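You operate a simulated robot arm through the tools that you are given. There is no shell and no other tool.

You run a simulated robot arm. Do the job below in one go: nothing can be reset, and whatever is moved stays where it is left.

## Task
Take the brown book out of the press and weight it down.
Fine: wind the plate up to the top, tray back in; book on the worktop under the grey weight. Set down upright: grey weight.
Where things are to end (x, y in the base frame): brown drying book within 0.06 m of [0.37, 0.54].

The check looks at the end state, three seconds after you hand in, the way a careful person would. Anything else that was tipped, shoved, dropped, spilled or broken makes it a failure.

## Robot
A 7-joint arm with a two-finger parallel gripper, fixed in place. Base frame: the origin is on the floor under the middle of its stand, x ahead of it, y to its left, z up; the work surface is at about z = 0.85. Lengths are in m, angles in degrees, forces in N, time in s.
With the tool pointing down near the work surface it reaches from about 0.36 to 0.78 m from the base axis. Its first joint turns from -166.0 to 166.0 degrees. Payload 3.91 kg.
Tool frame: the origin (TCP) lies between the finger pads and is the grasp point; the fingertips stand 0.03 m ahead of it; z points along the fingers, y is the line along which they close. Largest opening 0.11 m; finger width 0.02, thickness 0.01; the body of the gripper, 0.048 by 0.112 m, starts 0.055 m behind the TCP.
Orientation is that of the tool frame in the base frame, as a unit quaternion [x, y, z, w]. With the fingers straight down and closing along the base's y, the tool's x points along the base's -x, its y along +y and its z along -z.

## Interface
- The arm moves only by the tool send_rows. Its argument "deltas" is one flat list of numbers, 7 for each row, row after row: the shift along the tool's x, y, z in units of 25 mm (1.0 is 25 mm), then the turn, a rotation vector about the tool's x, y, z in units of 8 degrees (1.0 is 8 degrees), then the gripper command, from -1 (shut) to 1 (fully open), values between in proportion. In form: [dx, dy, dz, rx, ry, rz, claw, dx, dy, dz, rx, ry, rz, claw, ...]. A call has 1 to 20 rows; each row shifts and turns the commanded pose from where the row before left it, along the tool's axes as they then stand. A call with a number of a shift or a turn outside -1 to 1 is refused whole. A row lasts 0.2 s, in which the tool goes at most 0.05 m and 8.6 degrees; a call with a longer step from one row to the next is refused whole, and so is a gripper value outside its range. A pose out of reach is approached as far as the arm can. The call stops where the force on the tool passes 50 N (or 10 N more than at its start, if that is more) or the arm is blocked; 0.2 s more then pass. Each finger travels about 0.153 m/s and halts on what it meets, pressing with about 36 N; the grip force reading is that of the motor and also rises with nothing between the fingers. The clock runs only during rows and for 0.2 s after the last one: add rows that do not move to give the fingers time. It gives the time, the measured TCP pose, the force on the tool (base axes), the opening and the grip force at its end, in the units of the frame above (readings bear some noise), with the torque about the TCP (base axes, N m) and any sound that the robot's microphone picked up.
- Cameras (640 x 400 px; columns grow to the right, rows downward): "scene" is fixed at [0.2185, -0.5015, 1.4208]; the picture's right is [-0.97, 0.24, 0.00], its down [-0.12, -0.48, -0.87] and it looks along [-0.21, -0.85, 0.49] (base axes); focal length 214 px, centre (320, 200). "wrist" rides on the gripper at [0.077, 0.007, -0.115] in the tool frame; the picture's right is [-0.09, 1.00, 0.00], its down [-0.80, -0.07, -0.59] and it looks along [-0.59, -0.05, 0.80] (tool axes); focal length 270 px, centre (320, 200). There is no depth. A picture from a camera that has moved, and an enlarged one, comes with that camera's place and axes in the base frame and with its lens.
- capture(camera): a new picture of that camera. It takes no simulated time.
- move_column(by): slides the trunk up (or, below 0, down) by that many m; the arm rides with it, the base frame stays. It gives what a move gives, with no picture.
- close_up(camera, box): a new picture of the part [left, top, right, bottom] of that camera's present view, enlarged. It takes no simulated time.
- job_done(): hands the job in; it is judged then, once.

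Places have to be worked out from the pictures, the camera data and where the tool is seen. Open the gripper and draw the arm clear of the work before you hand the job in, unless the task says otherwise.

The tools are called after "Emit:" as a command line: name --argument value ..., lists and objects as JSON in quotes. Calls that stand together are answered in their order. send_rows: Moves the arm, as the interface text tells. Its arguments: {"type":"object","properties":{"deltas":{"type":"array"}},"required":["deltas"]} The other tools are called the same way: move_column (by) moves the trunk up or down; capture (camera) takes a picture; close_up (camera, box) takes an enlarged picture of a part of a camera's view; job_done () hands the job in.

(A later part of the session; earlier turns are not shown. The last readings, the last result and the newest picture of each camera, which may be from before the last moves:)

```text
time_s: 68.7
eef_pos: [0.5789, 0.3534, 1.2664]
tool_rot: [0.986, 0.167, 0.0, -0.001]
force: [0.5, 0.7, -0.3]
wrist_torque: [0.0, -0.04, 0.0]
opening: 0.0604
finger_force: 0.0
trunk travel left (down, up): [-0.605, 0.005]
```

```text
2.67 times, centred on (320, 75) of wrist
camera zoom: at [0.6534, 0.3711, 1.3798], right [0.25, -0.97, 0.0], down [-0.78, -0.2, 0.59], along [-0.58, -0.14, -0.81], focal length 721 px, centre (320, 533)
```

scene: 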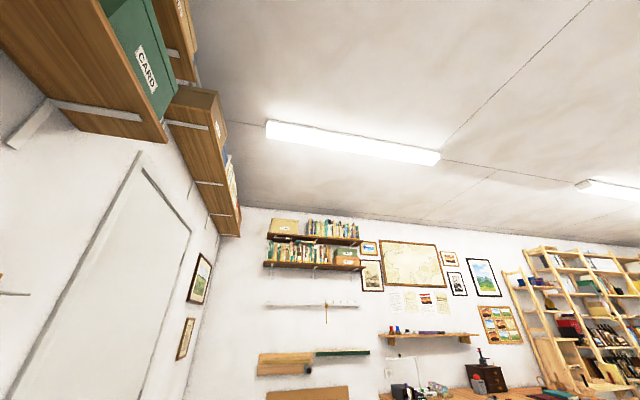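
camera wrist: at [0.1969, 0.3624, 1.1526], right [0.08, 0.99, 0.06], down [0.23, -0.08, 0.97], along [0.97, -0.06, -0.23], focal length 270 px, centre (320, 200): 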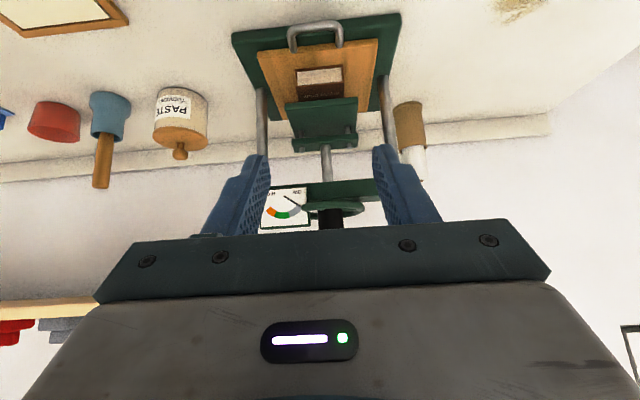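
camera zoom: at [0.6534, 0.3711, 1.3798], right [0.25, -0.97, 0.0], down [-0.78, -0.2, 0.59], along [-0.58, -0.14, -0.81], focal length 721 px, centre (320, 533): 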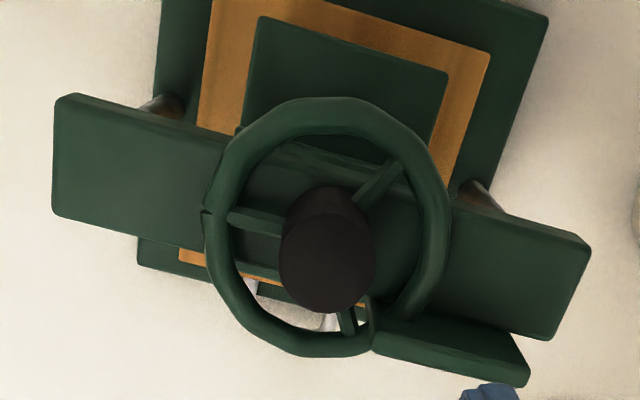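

I'll descend and regrip, then wind 80° while watching the torque.

Emit:
send_rows --deltas '[-0.03, 0.076, 1, 0, 0, 0, 0.1, 0, 0, 1, 0, 0, 0, 0.1, 0, 0, 1, 0, 0, 0, 0.1, 0, 0, 1, 0, 0, 0, 0.1, 0, 0, 1, 0, 0, 0, 0.1, 0, 0, 1, 0, 0, 0, 0.1, 0, 0, 0, 0, 0, 0, -1, 0, 0, 0, 0, 0, 0, -1, 0, 0, 0, 0, 0, 0, -1]'

Emit:
send_rows --deltas '[0, 0, 0, 0, 0, -1, -1, 0, 0, 0, 0, 0, -1, -1, 0, 0, 0, 0, 0, -1, -1, 0, 0, 0, 0, 0, -1, -1, 0, 0, 0, 0, 0, -1, -1]'

Emit:
send_rows --deltas '[0, 0, 0, 0, 0, -1, -1, 0, 0, 0, 0, 0, -1, -1, 0, 0, 0, 0, 0, -1, -1, 0, 0, 0, 0, 0, -1, -1, 0, 0, 0, 0, 0, -1, -1]'

Emit:
capture --camera "wrist"

```text
time_s: 70.7
eef_pos: [0.5799, 0.3516, 1.1152]
tool_rot: [0.986, 0.168, 0.002, -0.002]
force: [-0.6, 7.5, -0.9]
wrist_torque: [-0.1, -0.07, -0.02]
opening: 0.0353
finger_force: 45.4
trunk travel left (down, up): [-0.605, 0.005]
```

```text
time_s: 71.8
eef_pos: [0.5789, 0.3494, 1.1154]
tool_rot: [0.869, 0.495, 0.002, 0.0]
force: [-5.4, 6.6, -5.5]
wrist_torque: [1.01, 0.1, -0.79]
opening: 0.0354
finger_force: 45.0
trunk travel left (down, up): [-0.605, 0.005]
```

```text
time_s: 73.0
eef_pos: [0.5805, 0.3492, 1.1161]
tool_rot: [0.648, 0.762, 0.001, 0.001]
force: [-9.9, 3.6, -7.4]
wrist_torque: [0.48, 0.49, -1.09]
opening: 0.0351
finger_force: 45.2
trunk travel left (down, up): [-0.605, 0.005]
```

```text
taken
camera wrist: at [0.5735, 0.426, 1.2295], right [1.0, 0.07, 0.0], down [0.06, -0.8, 0.59], along [0.05, -0.59, -0.8], focal length 270 px, centre (320, 200)
```

wrist: 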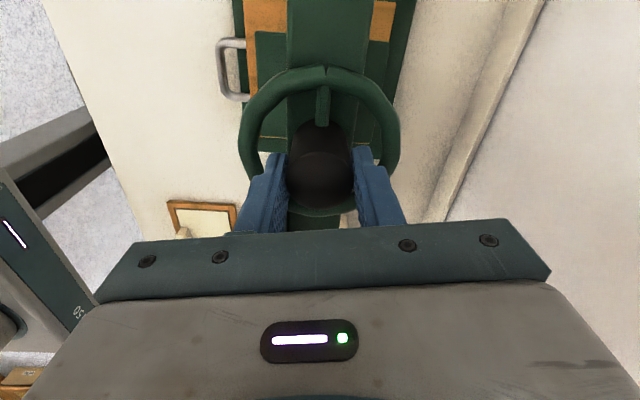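

The wheel's slit hasn't moved from where it was before the regrip, and the hand just slips at about 1.1 N·m, while turning it earlier took almost none. The screw is at its upper stop, so the plate is at the top. I'll release and lift clear.

Emit:
send_rows --deltas '[0, 0, 0, 0, 0, 0, 0.1, 0, 0, 0, 0, 0, 0, 0.1, 0, 0, -1, 0, 0, 0, 0.1, 0, 0, -1, 0, 0, 0, 0.1, 0, 0, -1, 0, 0, 0, 0.1, 0, 0, -1, 0, 0, 0, 0.1, 0, 0, -1, 0, 0, 0, 0.1, 0, 0, -1, 0, 0, 0, 0.1]'

Emit:
capture --camera "wrist"

Emit:
close_up --camera "wrist" --box '[200, 0, 440, 150]'

```text
time_s: 74.8
eef_pos: [0.5802, 0.3478, 1.2686]
tool_rot: [0.648, 0.761, 0.002, 0.0]
force: [0.3, 0.7, 0.1]
wrist_torque: [0.0, 0.0, 0.03]
opening: 0.0605
finger_force: 0.1
trunk travel left (down, up): [-0.605, 0.005]
```

```text
taken
camera wrist: at [0.5737, 0.4255, 1.3819], right [1.0, 0.07, 0.0], down [0.06, -0.8, 0.59], along [0.05, -0.59, -0.81], focal length 270 px, centre (320, 200)
```

wrist: 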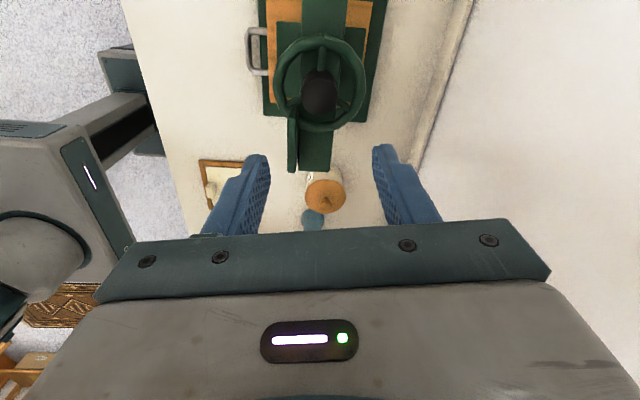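

```text
2.67 times, centred on (320, 75) of wrist
camera zoom: at [0.5737, 0.4255, 1.3819], right [1.0, 0.07, 0.0], down [0.06, -0.8, 0.59], along [0.05, -0.59, -0.81], focal length 721 px, centre (320, 533)
```

zoom: 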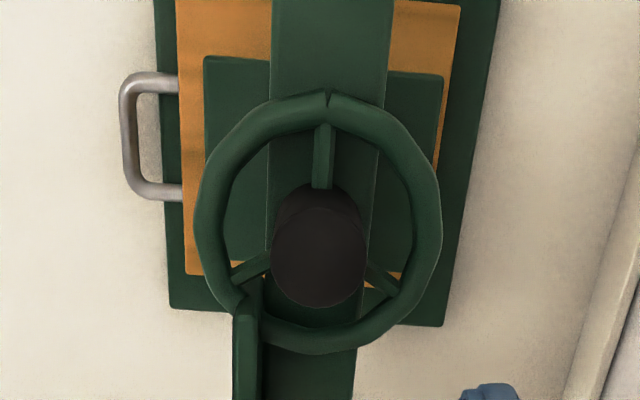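

The tray handle is a flat U. Its bar is at about x≈0.465, y 0.32–0.38, about 0.026 m in front of the tray edge. I'll square the wrist, back away and look at it from a low angle to get its height.

Emit:
send_rows --deltas '[0, 0, 0, 0, 0, -1, 1, 0, 0, 0, 0, 0, -1, 1, 0, 0, 0, 0, 0, -1, 1, 0, 0, 0, 0, 0, -1, 1, 0, 0, 0, 0, 0, -1, 1, 0, 0, 0, 0, 0, -1, 1, 0, 0, 0, 0, 0, -1, 1, 0, 0, 0, 0, 0, -1, 1, 0, 0, 0, 0, 0, -1, 1, 0, 0, 0, 0, 0, -1, 1, 0, 0, 0, 0, 0, -0.1, 1]'

Emit:
send_rows --deltas '[1, 0, 0, 0, 0, 0, 1, 1, 0, 0, 0, 0, 0, 1, 1, 0, 0, 0, 0, 0, 1, 1, 0, 0, 0, 0, 0, 1, 1, 0, 0, 0, 0, 0, 1, 1, 0, 0, 0, 0, 0, 1, 1, 0, 0, 0, 0, 0, 1, 1, 0, 0, 0, 0, 0, 1, 1, 0, 0, 0, 0, 0, 1, 0, 0, 0, 0, -1, 0, 1, 0, 0, 0, 0, -1, 0, 1, 0, 0, 0, 0, -1, 0, 1]'

Emit:
move_column --by -0.24

Emit:
capture --camera "wrist"

```text
time_s: 77.2
eef_pos: [0.5807, 0.3474, 1.2648]
tool_rot: [-0.002, 1.0, 0.002, 0.001]
force: [-0.1, -0.6, 0.3]
wrist_torque: [0.01, 0.02, -0.01]
opening: 0.1101
finger_force: 0.1
trunk travel left (down, up): [-0.605, 0.005]
```

```text
time_s: 79.8
eef_pos: [0.3539, 0.3482, 1.2652]
tool_rot: [0.001, 0.978, 0.002, 0.21]
force: [-0.7, 0.2, 0.0]
wrist_torque: [-0.02, 0.01, -0.01]
opening: 0.1101
finger_force: 0.1
trunk travel left (down, up): [-0.605, 0.005]
```

```text
time_s: 82.3
eef_pos: [0.3545, 0.3482, 1.0251]
tool_rot: [-0.001, 0.978, 0.002, 0.21]
force: [-0.7, 0.0, -0.3]
wrist_torque: [0.03, -0.01, 0.0]
opening: 0.1098
finger_force: 0.1
trunk travel left (down, up): [-0.365, 0.245]
```

```text
taken
camera wrist: at [0.2372, 0.3548, 1.0979], right [0.08, 1.0, 0.04], down [0.49, -0.07, 0.87], along [0.87, -0.05, -0.49], focal length 270 px, centre (320, 200)
```

wrist: 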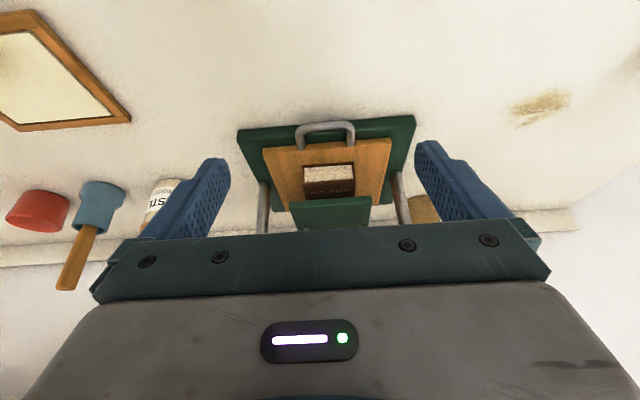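

Emit:
close_up --camera "wrist" --box '[225, 95, 425, 235]'

Emit:
close_up --camera "wrist" --box '[270, 100, 380, 180]'

```text
2.86 times, centred on (325, 165) of wrist
camera zoom: at [0.2372, 0.3548, 1.0979], right [0.08, 1.0, 0.04], down [0.49, -0.07, 0.87], along [0.87, -0.05, -0.49], focal length 772 px, centre (306, 300)
```

zoom: 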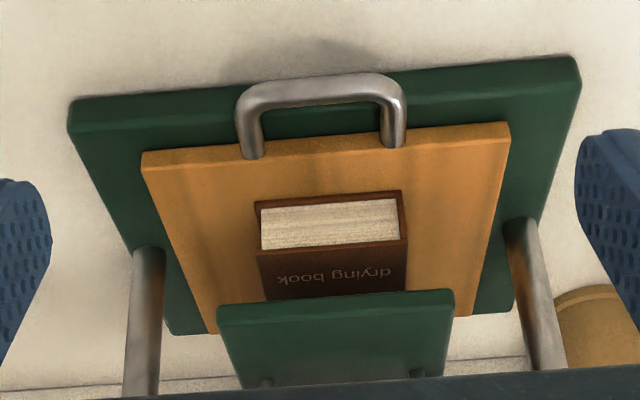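

```text
5.00 times, centred on (325, 140) of wrist
camera zoom: at [0.2372, 0.3548, 1.0979], right [0.08, 1.0, 0.04], down [0.49, -0.07, 0.87], along [0.87, -0.05, -0.49], focal length 1351 px, centre (295, 500)
```

zoom: 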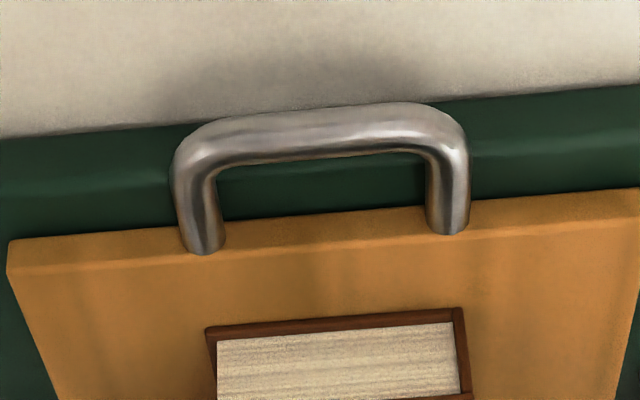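

The bar centres at about x=0.462, y=0.35, z=0.877. The base top is near z=0.87 (front edge x≈0.48) and the tray front edge is near x=0.497. I'll level the tool and turn 90° so the fingers close along x to straddle the bar.

Emit:
send_rows --deltas '[0, 0, 0, 0, 1, 0, -0.45, 0, 0, 0, 0, 1, 0, -0.45, 0, 0, 0, 0, 1, 0, -0.45, 0, 0, 0, 0, 0, 1, -0.45, 0, 0, 0, 0, 0, 1, -0.45, 0, 0, 0, 0, 0, 1, -0.45, 0, 0, 0, 0, 0, 1, -0.45, 0, 0, 0, 0, 0, 1, -0.45, 0, 0, 0, 0, 0, 1, -0.45, 0, 0, 0, 0, 0, 1, -0.45, 0, 0, 0, 0, 0, 1, -0.45, 0, 0, 0, 0, 0, 1, -0.45, 0, 0, 0, 0, 0, 1, -0.45, 0, 0, 0, 0, 0, 1, -0.45, 0, 0, 0, 0, 0, 0.25, -0.45, 0, 0, 0, 0, 0, 0, -0.45]'

Emit:
capture --camera "wrist"

```text
time_s: 85.8
eef_pos: [0.3557, 0.3481, 1.0253]
tool_rot: [0.707, 0.707, 0.002, 0.0]
force: [-0.6, -0.1, -1.3]
wrist_torque: [-0.03, -0.02, -0.01]
opening: 0.0303
finger_force: 0.0
trunk travel left (down, up): [-0.365, 0.245]
```

```text
taken
camera wrist: at [0.3611, 0.4247, 1.14], right [1.0, -0.09, 0.0], down [-0.07, -0.8, 0.59], along [-0.05, -0.59, -0.81], focal length 270 px, centre (320, 200)
```

wrist: 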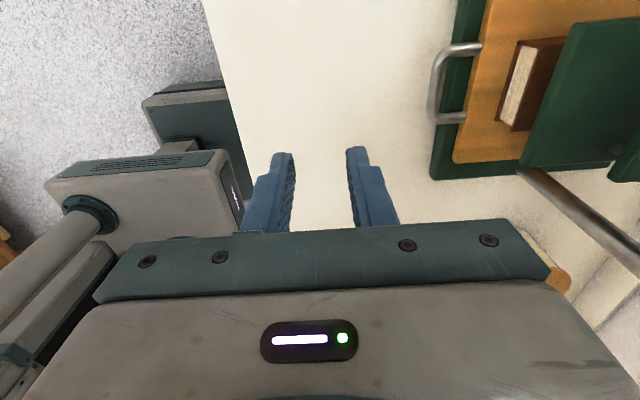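

The bar checks out at x≈0.463. I'll lower to z≈0.925 in the free space in front, then move forward above the bar.

Emit:
send_rows --deltas '[0, 0, 1, 0, 0, 0, -0.45, 0, 0, 1, 0, 0, 0, -0.45, 0, 0, 1, 0, 0, 0, -0.45, 0, 0, 1, 0, 0, 0, -0.45, 0.08, 0.85, 0, 0, 0, 0, -0.45, 0, 0.85, 0, 0, 0, 0, -0.45, 0, 0.85, 0, 0, 0, 0, -0.45, 0, 0.85, 0, 0, 0, 0, -0.45, 0, 0.85, 0, 0, 0, 0, -0.45, 0, 0, 0, 0, 0, 0, -0.45]'

Emit:
capture --camera "wrist"

Emit:
close_up --camera "wrist" --box '[220, 80, 420, 220]'

```text
time_s: 88.0
eef_pos: [0.4605, 0.3511, 0.9247]
tool_rot: [0.708, 0.706, 0.002, -0.001]
force: [-0.5, 0.0, -0.5]
wrist_torque: [0.01, 0.04, -0.01]
opening: 0.0304
finger_force: 0.0
trunk travel left (down, up): [-0.365, 0.245]
```

```text
taken
camera wrist: at [0.4668, 0.4274, 1.0401], right [1.0, -0.09, 0.0], down [-0.07, -0.8, 0.59], along [-0.05, -0.59, -0.81], focal length 270 px, centre (320, 200)
```

wrist: 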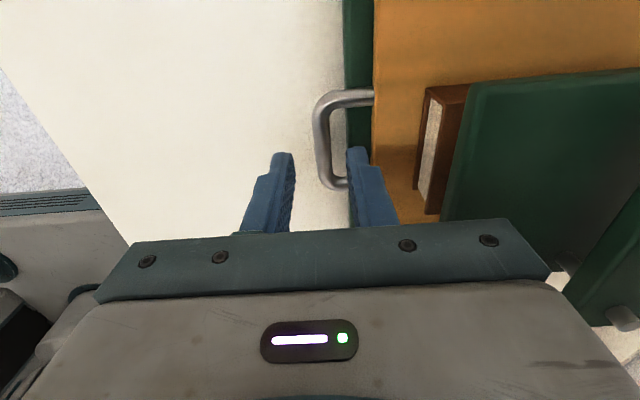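

```text
2.86 times, centred on (320, 150) of wrist
camera zoom: at [0.4668, 0.4274, 1.0401], right [1.0, -0.09, 0.0], down [-0.07, -0.8, 0.59], along [-0.05, -0.59, -0.81], focal length 772 px, centre (320, 343)
```

zoom: 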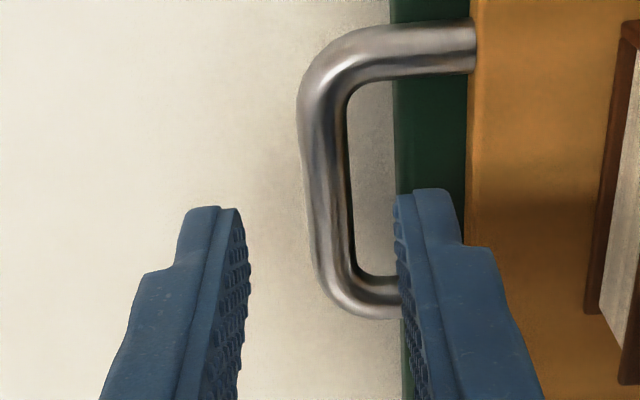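

The bar sits between the fingertips at x≈0.462 and is centred in y. I'll descend about 2 cm to z≈0.903 and close on it.

Emit:
send_rows --deltas '[0, 0.06, 0.29, 0, 0, 0, -0.45, 0, 0, 0.29, 0, 0, 0, -0.45, 0, 0, 0.28, 0, 0, 0, -0.45, 0, 0, 0, 0, 0, 0, -0.45]'

Emit:
close_up --camera "wrist" --box '[220, 80, 420, 220]'

```text
time_s: 89.0
eef_pos: [0.4618, 0.3498, 0.9039]
tool_rot: [0.707, 0.707, 0.002, 0.0]
force: [0.0, -0.5, -0.1]
wrist_torque: [0.0, 0.0, 0.02]
opening: 0.03
finger_force: 0.0
trunk travel left (down, up): [-0.365, 0.245]
```

```text
2.86 times, centred on (320, 150) of wrist
camera zoom: at [0.4683, 0.4269, 1.0183], right [1.0, -0.09, 0.0], down [-0.07, -0.8, 0.59], along [-0.05, -0.59, -0.81], focal length 772 px, centre (320, 343)
```

zoom: 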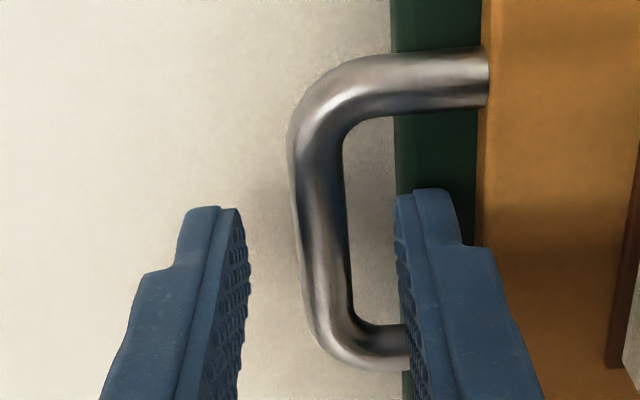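

No contact yet. I'll go 3 mm lower and close on the bar.

Emit:
send_rows --deltas '[0, 0, 0.12, 0, 0, 0, -0.45, 0, 0, 0, 0, 0, 0, -0.45]'

Emit:
send_rows --deltas '[0, 0, 0, 0, 0, 0, -1, 0, 0, 0, 0, 0, 0, -1, 0, 0, 0, 0, 0, 0, -1]'

Emit:
close_up --camera "wrist" --box '[220, 80, 420, 220]'

```text
time_s: 89.5
eef_pos: [0.4616, 0.3507, 0.9009]
tool_rot: [0.707, 0.707, 0.003, 0.0]
force: [0.5, 0.8, 0.0]
wrist_torque: [0.0, 0.01, 0.02]
opening: 0.0307
finger_force: 0.1
trunk travel left (down, up): [-0.365, 0.245]
```

```text
time_s: 90.3
eef_pos: [0.4622, 0.3512, 0.9008]
tool_rot: [0.706, 0.708, 0.003, 0.0]
force: [1.8, -0.5, -0.3]
wrist_torque: [-0.04, -0.07, 0.97]
opening: 0.0108
finger_force: 44.8
trunk travel left (down, up): [-0.365, 0.245]
```

```text
2.86 times, centred on (320, 150) of wrist
camera zoom: at [0.468, 0.4274, 1.0153], right [1.0, -0.09, 0.0], down [-0.07, -0.8, 0.59], along [-0.05, -0.59, -0.81], focal length 772 px, centre (320, 343)
```

zoom: 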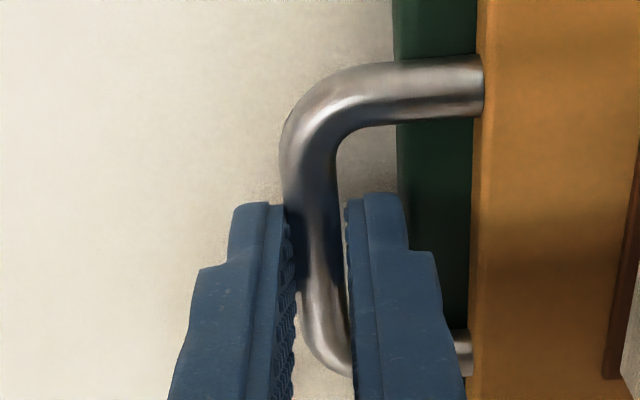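

The bar is gripped at 0.011 m. I'll pull the tray straight toward the base, starting gently.

Emit:
send_rows --deltas '[0, -0.4, 0, 0, 0, 0, -1, 0, -0.4, 0, 0, 0, 0, -1, 0, -0.4, 0, 0, 0, 0, -1, 0, -0.4, 0, 0, 0, 0, -1]'

Emit:
capture --camera "wrist"

```text
time_s: 91.3
eef_pos: [0.4222, 0.3513, 0.9007]
tool_rot: [0.707, 0.707, 0.002, 0.0]
force: [-1.0, -2.7, -7.1]
wrist_torque: [0.54, 0.05, 0.91]
opening: 0.0109
finger_force: 45.4
trunk travel left (down, up): [-0.365, 0.245]
```

```text
taken
camera wrist: at [0.4287, 0.4275, 1.0152], right [1.0, -0.09, 0.0], down [-0.07, -0.8, 0.59], along [-0.05, -0.59, -0.81], focal length 270 px, centre (320, 200)
```

wrist: 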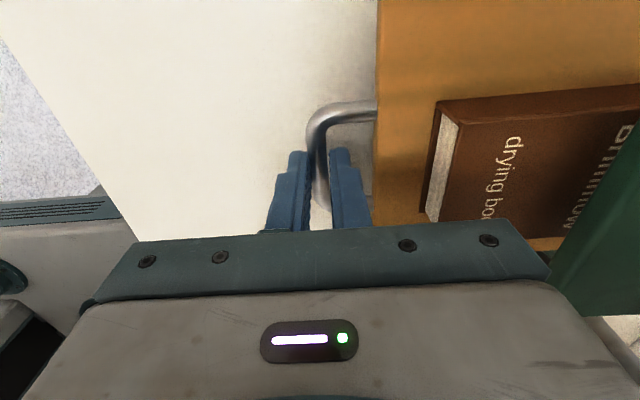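

The tray slides freely with the book on it. I'll pull another 10 cm.

Emit:
send_rows --deltas '[0, -0.5, 0, 0, 0, 0, -1, 0, -0.5, 0, 0, 0, 0, -1, 0, -0.5, 0, 0, 0, 0, -1, 0, -0.5, 0, 0, 0, 0, -1, 0, -0.5, 0, 0, 0, 0, -1, 0, -0.5, 0, 0, 0, 0, -1, 0, -0.5, 0, 0, 0, 0, -1, 0, -0.5, 0, 0, 0, 0, -1]'

Emit:
capture --camera "wrist"

```text
time_s: 93.2
eef_pos: [0.3221, 0.3512, 0.9008]
tool_rot: [0.706, 0.708, 0.002, 0.0]
force: [-1.0, -3.6, -3.6]
wrist_torque: [-0.97, -0.08, 0.92]
opening: 0.0105
finger_force: 44.6
trunk travel left (down, up): [-0.365, 0.245]
```

```text
taken
camera wrist: at [0.3282, 0.4273, 1.0153], right [1.0, -0.09, 0.0], down [-0.07, -0.8, 0.59], along [-0.05, -0.59, -0.81], focal length 270 px, centre (320, 200)
```

wrist: 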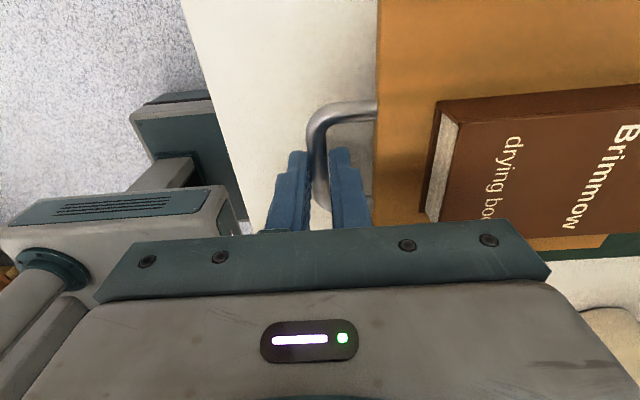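

The tray is out 0.14 m and the book (front edge x≈0.37) should be clear of the plate, which starts at x≈0.518. Before letting go I'll check whether the tray is guided: a 2 mm lift should give a clear resisting force if it is.

Emit:
send_rows --deltas '[0, 0, -0.08, 0, 0, 0, -1, 0, 0, 0, 0, 0, 0, -1]'

```text
time_s: 93.8
eef_pos: [0.3221, 0.3507, 0.9017]
tool_rot: [0.707, 0.707, 0.0, 0.0]
force: [-1.8, -5.6, -23.3]
wrist_torque: [0.89, 0.12, 0.89]
opening: 0.0109
finger_force: 45.1
trunk travel left (down, up): [-0.365, 0.245]
```

A force of -23 N for about 1 mm of lift means the tray is rigidly guided, so it won't tip. I'll lower back, open slightly and lift straight up off the bar.

Emit:
send_rows --deltas '[0, 0, 0.08, 0, 0, 0, -1, 0, 0, 0, 0, 0, 0, -0.5, 0, 0, 0, 0, 0, 0, -0.5, 0, 0, -0.5, 0, 0, 0, -0.5, 0, 0, -1, 0, 0, 0, -0.5, 0, 0, -1, 0, 0, 0, -0.5, 0, 0, -1, 0, 0, 0, -0.5, 0, 0, -1, 0, 0, 0, -0.5, 0, 0, -1, 0, 0, 0, -0.5, 0, 0, -1, 0, 0, 0, -0.5]'

Emit:
capture --camera "wrist"

```text
time_s: 96.0
eef_pos: [0.3219, 0.3533, 1.0629]
tool_rot: [0.707, 0.707, 0.001, 0.0]
force: [0.0, 0.5, -0.1]
wrist_torque: [0.01, -0.02, -0.04]
opening: 0.0275
finger_force: 0.1
trunk travel left (down, up): [-0.365, 0.245]
```

```text
taken
camera wrist: at [0.3275, 0.4284, 1.1774], right [1.0, -0.09, 0.0], down [-0.07, -0.8, 0.59], along [-0.05, -0.59, -0.81], focal length 270 px, centre (320, 200)
```

wrist: 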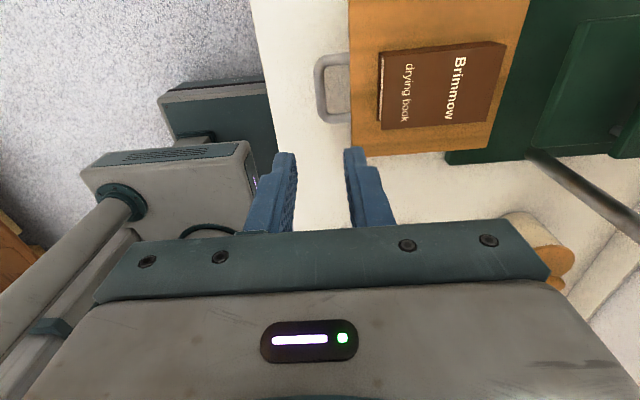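

The tray stays put and the whole book is visible. I'll zoom in to measure it.

Emit:
close_up --camera "wrist" --box '[300, 0, 560, 165]'

```text
2.42 times, centred on (430, 82) of wrist
camera zoom: at [0.3275, 0.4284, 1.1774], right [1.0, -0.09, 0.0], down [-0.07, -0.8, 0.59], along [-0.05, -0.59, -0.81], focal length 655 px, centre (53, 485)
```

zoom: 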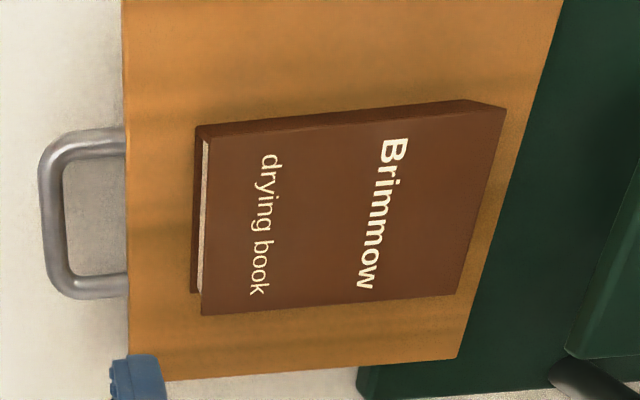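

The book's top face spans x 0.382–0.488 and y 0.315–0.383, so its centre is (0.435, 0.349), about 0.106 × 0.068 m with the top at z≈0.907. I'll turn to yaw 0, open fully and move above the book's centre.

Emit:
send_rows --deltas '[0, 0, 0, 0, 0, -1, 1, 0, 0, 0, 0, 0, -1, 1, 0, 0, 0, 0, 0, -1, 1, 0, 0, 0, 0, 0, -1, 1, 0, 0, 0, 0, 0, -1, 1, 0, 0, 0, 0, 0, -1, 1, 0, 0, 0, 0, 0, -1, 1, 0, 0, 0, 0, 0, -1, 1, 0, 0, 0, 0, 0, -1, 1, 0, 0, 0, 0, 0, -1, 1, 0, 0, 0, 0, 0, -1, 1, 0, 0, 0, 0, 0, -0.25, 1, -0.9, -0.03, 0, 0, 0, 0, 1, -0.9, -0.03, 0, 0, 0, 0, 1, -0.9, -0.03, 0, 0, 0, 0, 1, -0.9, -0.03, 0, 0, 0, 0, 1, -0.92, -0.03, 0, 0, 0, 0, 1]'

Emit:
capture --camera "wrist"

```text
time_s: 99.5
eef_pos: [0.4366, 0.3456, 1.0649]
tool_rot: [-0.001, 1.0, 0.002, 0.001]
force: [-0.8, 0.0, 0.0]
wrist_torque: [0.02, -0.02, -0.02]
opening: 0.11
finger_force: 0.1
trunk travel left (down, up): [-0.365, 0.245]
```

```text
taken
camera wrist: at [0.3579, 0.3525, 1.1781], right [0.09, 1.0, 0.0], down [0.8, -0.07, 0.6], along [0.59, -0.05, -0.8], focal length 270 px, centre (320, 200)
```

wrist: 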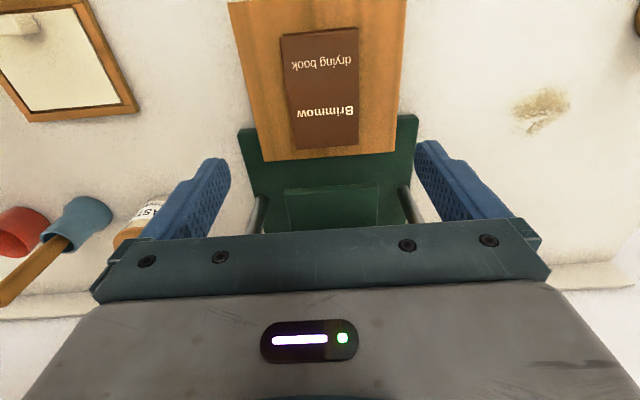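

The view confirms the book's centre at y≈0.350. I'll shift 4.5 mm left, descend to z≈0.915 with the fingers on either side of the book, and check before closing.

Emit:
send_rows --deltas '[0.06, 0.18, 0.9, 0, 0, 0, 1, 0, 0, 0.9, 0, 0, 0, 1, 0, 0, 0.9, 0, 0, 0, 1, 0, 0, 0.9, 0, 0, 0, 1, 0, 0, 0.9, 0, 0, 0, 1, 0, 0, 0.9, 0, 0, 0, 1, 0, 0, 0.3, 0, 0, 0, 1, 0, 0, 0.3, 0, 0, 0, 1]'

Emit:
capture --camera "wrist"

```text
time_s: 101.3
eef_pos: [0.4344, 0.3508, 0.9128]
tool_rot: [-0.001, 1.0, 0.001, 0.002]
force: [-0.2, -0.1, 1.1]
wrist_torque: [-0.07, 0.02, -0.01]
opening: 0.1099
finger_force: 0.1
trunk travel left (down, up): [-0.365, 0.245]
```

```text
taken
camera wrist: at [0.3566, 0.3572, 1.0272], right [0.09, 1.0, 0.0], down [0.8, -0.07, 0.6], along [0.6, -0.05, -0.8], focal length 270 px, centre (320, 200)
```

wrist: 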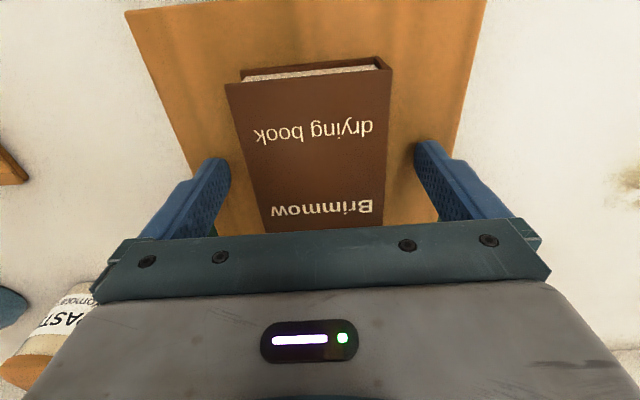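

The fingers straddle the book evenly with no contact. I'll close the gripper and lift slightly.

Emit:
send_rows --deltas '[0, 0, 0, 0, 0, 0, -1, 0, 0, 0, 0, 0, 0, -1, 0, 0, 0, 0, 0, 0, -1, 0, 0, 0, 0, 0, 0, -1]'

Emit:
send_rows --deltas '[0, 0, -0.4, 0, 0, 0, -1, 0, 0, -0.4, 0, 0, 0, -1, 0, 0, -0.4, 0, 0, 0, -1, 0, 0, -0.4, 0, 0, 0, -1]'

Emit:
capture --camera "wrist"

```text
time_s: 102.3
eef_pos: [0.4347, 0.3504, 0.9139]
tool_rot: [0.0, 1.0, 0.001, 0.002]
force: [-0.6, -1.7, -0.2]
wrist_torque: [-0.15, -0.16, -0.04]
opening: 0.0678
finger_force: 35.9
trunk travel left (down, up): [-0.365, 0.245]
```

```text
time_s: 103.3
eef_pos: [0.433, 0.352, 0.9525]
tool_rot: [-0.001, 1.0, 0.001, 0.001]
force: [0.2, -0.3, -3.1]
wrist_torque: [-0.02, 0.02, 0.05]
opening: 0.0675
finger_force: 35.9
trunk travel left (down, up): [-0.365, 0.245]
```

```text
taken
camera wrist: at [0.3563, 0.3582, 1.0662], right [0.09, 1.0, 0.0], down [0.8, -0.07, 0.6], along [0.59, -0.05, -0.8], focal length 270 px, centre (320, 200)
```

wrist: 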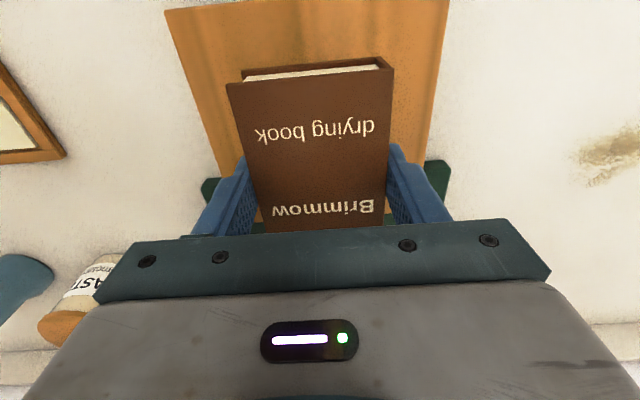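

The book is lifted level (about 0.3 kg). I'll raise a little and carry it to above (0.37, 0.54).

Emit:
send_rows --deltas '[0, 0, -1, 0, 0, 0, -1, 0.28, 0.84, 0, 0, 0, 0, -1, 0.28, 0.84, 0, 0, 0, 0, -1, 0.28, 0.84, 0, 0, 0, 0, -1, 0.28, 0.84, 0, 0, 0, 0, -1, 0.28, 0.84, 0, 0, 0, 0, -1, 0.28, 0.84, 0, 0, 0, 0, -1, 0.28, 0.84, 0, 0, 0, 0, -1, 0.28, 0.84, 0, 0, 0, 0, -1, 0.28, 0.84, 0, 0, 0, 0, -1, 0, 0, 0, 0, 0, 0, -1]'

Emit:
capture --camera "wrist"

```text
time_s: 105.8
eef_pos: [0.3689, 0.5387, 0.9787]
tool_rot: [-0.001, 1.0, 0.001, 0.002]
force: [0.1, -0.3, -1.7]
wrist_torque: [-0.03, 0.03, 0.03]
opening: 0.0679
finger_force: 36.1
trunk travel left (down, up): [-0.365, 0.245]
```

```text
taken
camera wrist: at [0.2917, 0.5462, 1.0919], right [0.09, 1.0, 0.0], down [0.8, -0.07, 0.6], along [0.59, -0.05, -0.8], focal length 270 px, centre (320, 200)
```

wrist: 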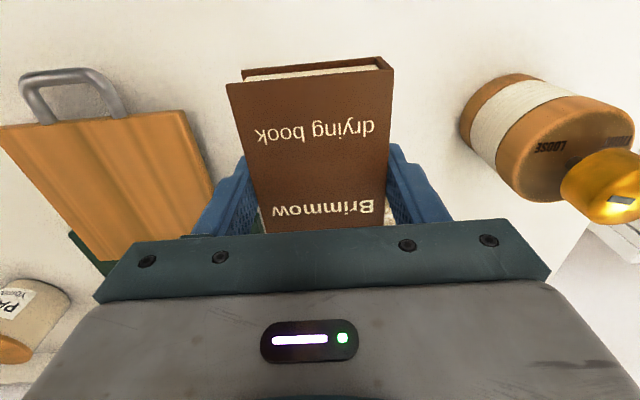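

The location is free; the wooden knob cylinder is well to the left. I'll lower to just above the worktop, then creep to contact.

Emit:
send_rows --deltas '[0, 0, 0.9, 0, 0, 0, -1, 0, 0, 0.9, 0, 0, 0, -1, 0, 0, 0.9, 0, 0, 0, -1, 0, 0, 0.5, 0, 0, 0, -1, 0, 0, 0.3, 0, 0, 0, -1]'

Emit:
send_rows --deltas '[0, 0, 0.06, 0, 0, 0, -1, 0, 0, 0.06, 0, 0, 0, -1, 0, 0, 0, 0, 0, 0, -1]'

```text
time_s: 107.0
eef_pos: [0.3705, 0.5414, 0.8892]
tool_rot: [0.0, 1.0, 0.002, 0.002]
force: [-0.1, -0.4, -2.6]
wrist_torque: [0.01, 0.03, -0.03]
opening: 0.0676
finger_force: 35.8
trunk travel left (down, up): [-0.365, 0.245]
```

```text
time_s: 107.8
eef_pos: [0.3711, 0.5406, 0.8885]
tool_rot: [0.0, 1.0, 0.001, 0.001]
force: [-0.6, 0.6, -2.0]
wrist_torque: [-0.03, 0.01, 0.02]
opening: 0.0679
finger_force: 36.0
trunk travel left (down, up): [-0.365, 0.245]
```

No contact yet, so I'll continue in small steps.

Emit:
send_rows --deltas '[0, 0, 0.08, 0, 0, 0, -1, 0, 0, 0.08, 0, 0, 0, -1, 0, 0, 0, 0, 0, 0, -1]'

Emit:
send_rows --deltas '[0, 0, 0.06, 0, 0, 0, -1, 0, 0, 0, 0, 0, 0, -1]'

```text
time_s: 108.5
eef_pos: [0.371, 0.5414, 0.8845]
tool_rot: [0.0, 1.0, 0.001, 0.002]
force: [-0.2, 0.8, -3.7]
wrist_torque: [0.0, 0.01, 0.03]
opening: 0.0676
finger_force: 36.1
trunk travel left (down, up): [-0.365, 0.245]
```

```text
time_s: 109.2
eef_pos: [0.371, 0.5424, 0.8811]
tool_rot: [-0.001, 1.0, 0.002, 0.002]
force: [-0.3, -0.2, -3.1]
wrist_torque: [0.03, 0.0, -0.02]
opening: 0.0675
finger_force: 35.9
trunk travel left (down, up): [-0.365, 0.245]
```

Emit:
send_rows --deltas '[0, 0, 0.05, 0, 0, 0, -1, 0, 0, 0, 0, 0, 0, -1]'

Emit:
capture --camera "wrist"

```text
time_s: 109.8
eef_pos: [0.3711, 0.5415, 0.8818]
tool_rot: [-0.001, 1.0, 0.001, 0.002]
force: [0.4, 0.0, -3.3]
wrist_torque: [0.02, 0.03, 0.02]
opening: 0.0681
finger_force: 36.8
trunk travel left (down, up): [-0.365, 0.245]
```

```text
taken
camera wrist: at [0.2933, 0.5484, 0.9955], right [0.09, 1.0, 0.0], down [0.8, -0.07, 0.6], along [0.59, -0.05, -0.8], focal length 270 px, centre (320, 200)
```

wrist: 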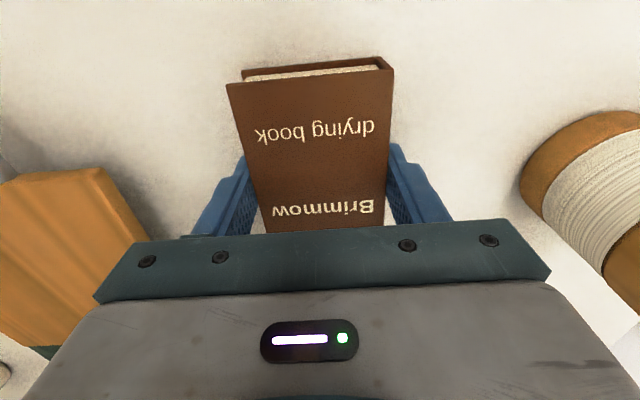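

Emit:
send_rows --deltas '[0, 0, 0.1, 0, 0, 0, -1, 0, 0, 0, 0, 0, 0, -1]'

```text
time_s: 110.3
eef_pos: [0.3704, 0.5401, 0.8804]
tool_rot: [0.001, 1.0, 0.003, 0.001]
force: [3.0, 3.6, 7.9]
wrist_torque: [-0.3, 0.46, -0.03]
opening: 0.0678
finger_force: 35.2
trunk travel left (down, up): [-0.365, 0.245]
```

Contact is made, with the vertical force going from -3 to +8 N. I'll release the book and lift straight up.

Emit:
send_rows --deltas '[0, 0, 0, 0, 0, 0, 0.6, 0, 0, 0, 0, 0, 0, 0.6, 0, 0, 0, 0, 0, 0, 0.6, 0, 0, -0.5, 0, 0, 0, 0.6, 0, 0, -1, 0, 0, 0, 0.6, 0, 0, -1, 0, 0, 0, 0.6, 0, 0, -1, 0, 0, 0, 0.6, 0, 0, -1, 0, 0, 0, 0.6, 0, 0, -1, 0, 0, 0, 0.6]'

Emit:
capture --camera "wrist"

```text
time_s: 112.3
eef_pos: [0.3714, 0.5417, 1.0161]
tool_rot: [0.0, 1.0, 0.001, 0.002]
force: [0.2, -0.1, 0.4]
wrist_torque: [0.01, -0.01, 0.0]
opening: 0.088
finger_force: 0.0
trunk travel left (down, up): [-0.365, 0.245]
```

```text
taken
camera wrist: at [0.2935, 0.5479, 1.1305], right [0.09, 1.0, 0.0], down [0.8, -0.07, 0.6], along [0.59, -0.05, -0.8], focal length 270 px, centre (320, 200)
```

wrist: 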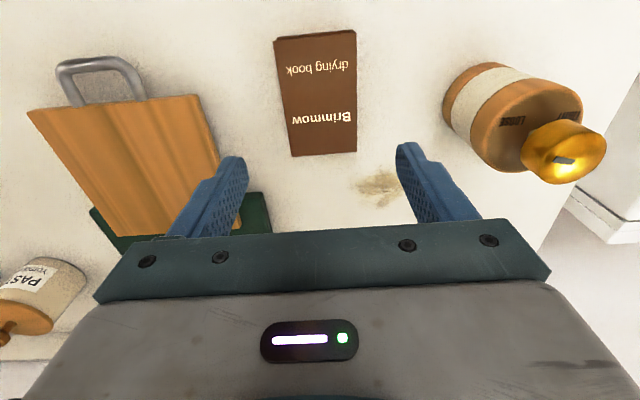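

The book lies flat near (0.37, 0.54). Next I'll push the tray back in: close the fingers, go in front of the handle bar (now x≈0.322, y≈0.352) and lower.

Emit:
send_rows --deltas '[0.37, -0.85, 0, 0, 0, 0, -1, 0.37, -0.85, 0, 0, 0, 0, -1, 0.37, -0.85, 0, 0, 0, 0, -1, 0.37, -0.85, 0, 0, 0, 0, -1, 0.37, -0.85, 0, 0, 0, 0, -1, 0.37, -0.85, 0, 0, 0, 0, -1, 0.37, -0.85, 0, 0, 0, 0, -1, 0.37, -0.85, 0, 0, 0, 0, -1, 0.37, -0.78, 0, 0, 0, 0, -1, 0, 0, 0, 0, 0, 0, -1]'

Emit:
capture --camera "wrist"

```text
time_s: 114.5
eef_pos: [0.2887, 0.3495, 1.0159]
tool_rot: [0.0, 1.0, 0.002, 0.003]
force: [-0.1, -0.1, 0.3]
wrist_torque: [0.03, -0.02, -0.01]
opening: 0.0
finger_force: 36.3
trunk travel left (down, up): [-0.365, 0.245]
```

```text
taken
camera wrist: at [0.2099, 0.356, 1.1296], right [0.09, 1.0, 0.0], down [0.8, -0.07, 0.6], along [0.59, -0.05, -0.8], focal length 270 px, centre (320, 200)
```

wrist: 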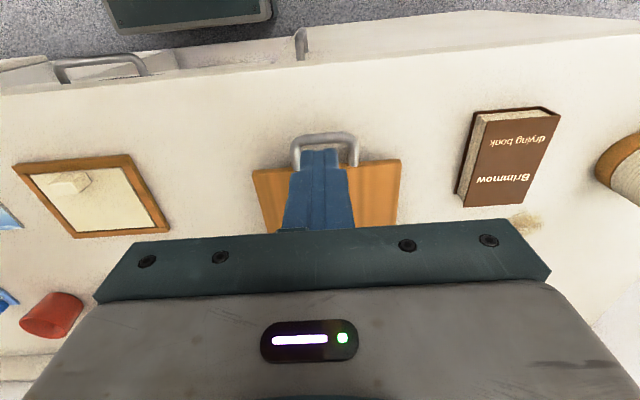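

The bar is confirmed at x≈0.322, and the closed fingers at x≈0.289 sit in front of it. I'll lower to z≈0.892.

Emit:
send_rows --deltas '[0, 0.08, 1, 0, 0, 0, -1, 0, 0, 1, 0, 0, 0, -1, 0, 0, 1, 0, 0, 0, -1, 0, 0, 1, 0, 0, 0, -1, 0, 0, 0.9, 0, 0, 0, -1, 0, 0, 0, 0, 0, 0, -1]'

Emit:
send_rows --deltas '[-0.5, 0, 0, 0, 0, 0, -1, -0.5, 0, 0, 0, 0, 0, -1, -0.5, 0, 0, 0, 0, 0, -1, -0.5, 0, 0, 0, 0, 0, -1]'

Emit:
capture --camera "wrist"

```text
time_s: 116.0
eef_pos: [0.2875, 0.3525, 0.893]
tool_rot: [0.0, 1.0, 0.003, 0.001]
force: [-0.1, -0.5, 0.2]
wrist_torque: [0.01, 0.0, 0.02]
opening: 0.0
finger_force: 35.5
trunk travel left (down, up): [-0.365, 0.245]
```

```text
time_s: 117.0
eef_pos: [0.3382, 0.3521, 0.894]
tool_rot: [0.0, 1.0, 0.002, 0.002]
force: [-0.1, -0.7, 0.6]
wrist_torque: [-0.05, -0.04, -0.02]
opening: 0.0
finger_force: 36.0
trunk travel left (down, up): [-0.365, 0.245]
```

```text
taken
camera wrist: at [0.2607, 0.3591, 1.0077], right [0.09, 1.0, 0.0], down [0.8, -0.07, 0.6], along [0.6, -0.05, -0.8], focal length 270 px, centre (320, 200)
```

wrist: 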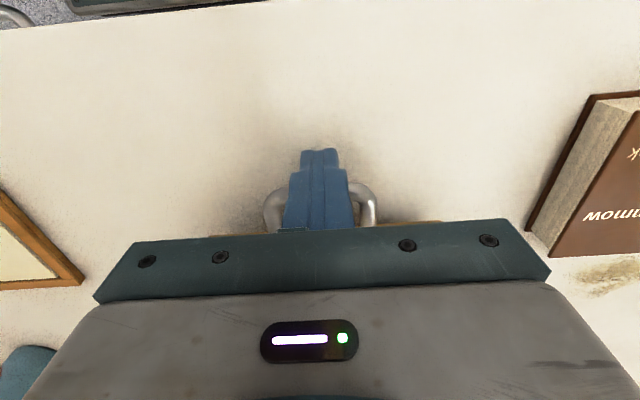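

The tray is moving back with negligible force. I'll push on toward fully home (TCP x≈0.447).

Emit:
send_rows --deltas '[-0.5, 0, 0, 0, 0, 0, -1, -0.5, 0, 0, 0, 0, 0, -1, -0.5, 0, 0, 0, 0, 0, -1, -0.5, 0, 0, 0, 0, 0, -1, -0.5, 0, 0, 0, 0, 0, -1, -0.5, 0, 0, 0, 0, 0, -1, -0.5, 0, 0, 0, 0, 0, -1, -0.4, 0, 0, 0, 0, 0, -1]'

Emit:
send_rows --deltas '[-0.2, 0, 0, 0, 0, 0, -1, -0.2, 0, 0, 0, 0, 0, -1, 0, 0, 0, 0, 0, 0, -1]'

```text
time_s: 118.8
eef_pos: [0.4362, 0.3532, 0.8953]
tool_rot: [-0.001, 1.0, 0.002, 0.002]
force: [-0.2, -0.1, 0.0]
wrist_torque: [0.02, 0.01, 0.03]
opening: 0.0003
finger_force: 35.9
trunk travel left (down, up): [-0.365, 0.245]
```

```text
time_s: 119.5
eef_pos: [0.4465, 0.3533, 0.8966]
tool_rot: [0.0, 1.0, 0.003, 0.001]
force: [0.0, 0.2, 0.4]
wrist_torque: [-0.02, 0.01, 0.01]
opening: 0.0
finger_force: 35.7
trunk travel left (down, up): [-0.365, 0.245]
```

Emit:
send_rows --deltas '[-0.15, 0, 0.04, 0, 0, 0, -1, -0.15, 0, 0.04, 0, 0, 0, -1, 0, 0, 0, 0, 0, 0, -1]'

Emit:
capture --camera "wrist"

```text
time_s: 120.3
eef_pos: [0.448, 0.3528, 0.8942]
tool_rot: [-0.002, 1.0, 0.0, 0.0]
force: [-29.1, -4.0, 6.5]
wrist_torque: [-0.4, 0.4, -0.01]
opening: 0.0
finger_force: 35.5
trunk travel left (down, up): [-0.365, 0.245]
```

```text
taken
camera wrist: at [0.3709, 0.3603, 1.008], right [0.09, 1.0, 0.0], down [0.8, -0.07, 0.59], along [0.59, -0.05, -0.8], focal length 270 px, centre (320, 200)
```

wrist: 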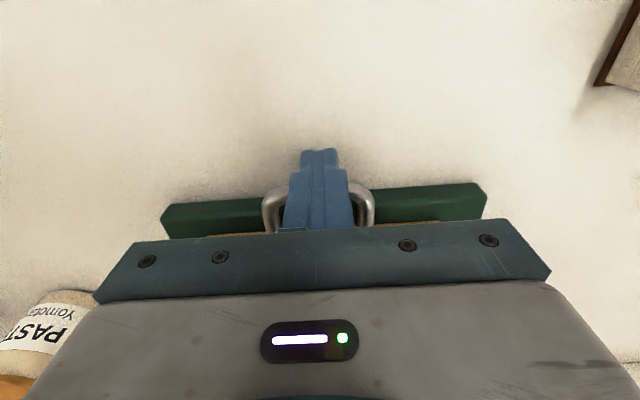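

At x=0.448 the resistance jumped to -29 N, so the tray is home with the handle bar back at x≈0.463, as it was originally. I'll back off, lift and verify the press.

Emit:
send_rows --deltas '[0.5, 0, 0, 0, 0, 0, -1, 1, 0, 0, 0, 0, 0, -1, 1, 0, 0, 0, 0, 0, -1, 0, 0, -1, 0, 0, 0, -1, 0, 0, -1, 0, 0, 0, -1, 0, 0, -1, 0, 0, 0, -1, 0, 0, -1, 0, 0, 0, -1, 0, 0, -1, 0, 0, 0, -1, 0.5, 0, 0, 0, -1, 0, -1, 0.5, 0, 0, 0, -1, 0, -1, 0.5, 0, 0, 0, -1, 0, -1]'

Emit:
capture --camera "wrist"

Emit:
close_up --camera "wrist" --box '[225, 60, 425, 235]'

```text
time_s: 122.8
eef_pos: [0.3531, 0.3531, 1.0122]
tool_rot: [0.0, 0.977, 0.002, 0.211]
force: [0.8, 0.0, 0.5]
wrist_torque: [0.01, 0.02, -0.01]
opening: 0.0001
finger_force: 35.9
trunk travel left (down, up): [-0.365, 0.245]
```

```text
taken
camera wrist: at [0.2362, 0.3594, 1.0834], right [0.08, 1.0, 0.04], down [0.49, -0.07, 0.87], along [0.87, -0.05, -0.49], focal length 270 px, centre (320, 200)
```

wrist: 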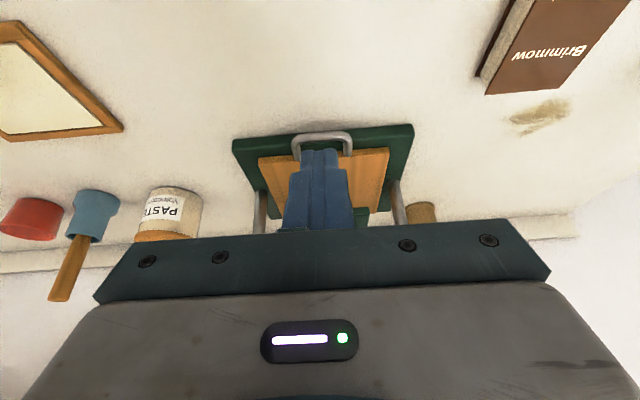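

```text
2.29 times, centred on (325, 148) of wrist
camera zoom: at [0.2362, 0.3594, 1.0834], right [0.08, 1.0, 0.04], down [0.49, -0.07, 0.87], along [0.87, -0.05, -0.49], focal length 618 px, centre (309, 320)
```

zoom: 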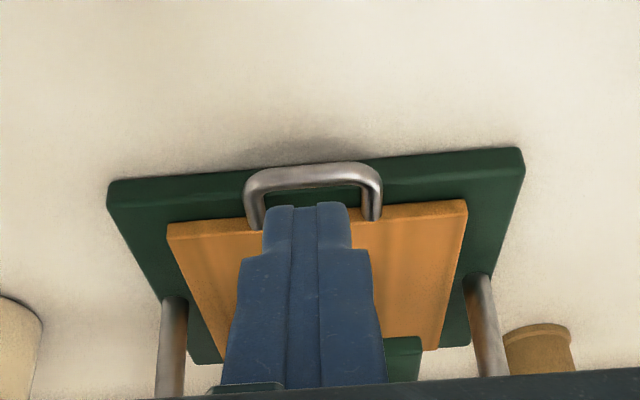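

The tray is home. I'll open the fingers for an unobstructed look at the plate and book.

Emit:
send_rows --deltas '[0, 0, 0, 0, -1, 0, 1, 0, 0, 0, 0, -1, 0, 1, 0, 0, 0, 0, 0, 0, 1]'

Emit:
capture --camera "wrist"

Emit:
close_up --camera "wrist" --box '[225, 20, 425, 220]'

```text
time_s: 123.5
eef_pos: [0.3534, 0.3525, 1.0115]
tool_rot: [0.0, 0.939, 0.001, 0.345]
force: [-0.8, -0.3, 0.4]
wrist_torque: [-0.02, 0.03, 0.0]
opening: 0.1099
finger_force: 0.0
trunk travel left (down, up): [-0.365, 0.245]
```

```text
taken
camera wrist: at [0.2207, 0.3594, 1.0483], right [0.07, 1.0, 0.06], down [0.23, -0.07, 0.97], along [0.97, -0.05, -0.23], focal length 270 px, centre (320, 200)
```

wrist: 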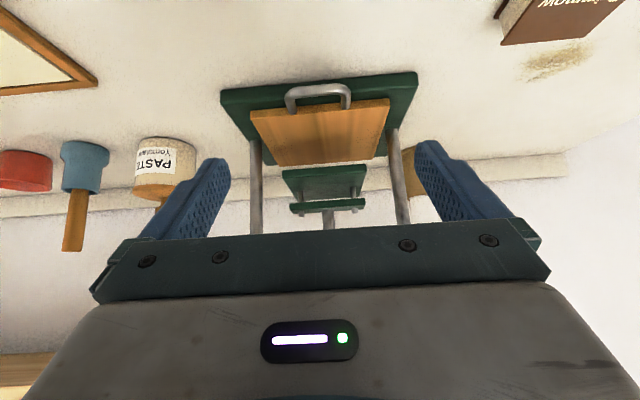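

```text
2.00 times, centred on (325, 120) of wrist
camera zoom: at [0.2207, 0.3594, 1.0483], right [0.07, 1.0, 0.06], down [0.23, -0.07, 0.97], along [0.97, -0.05, -0.23], focal length 541 px, centre (310, 360)
```

zoom: 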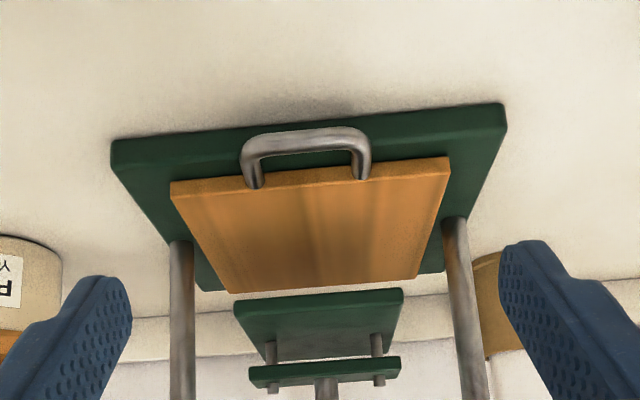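

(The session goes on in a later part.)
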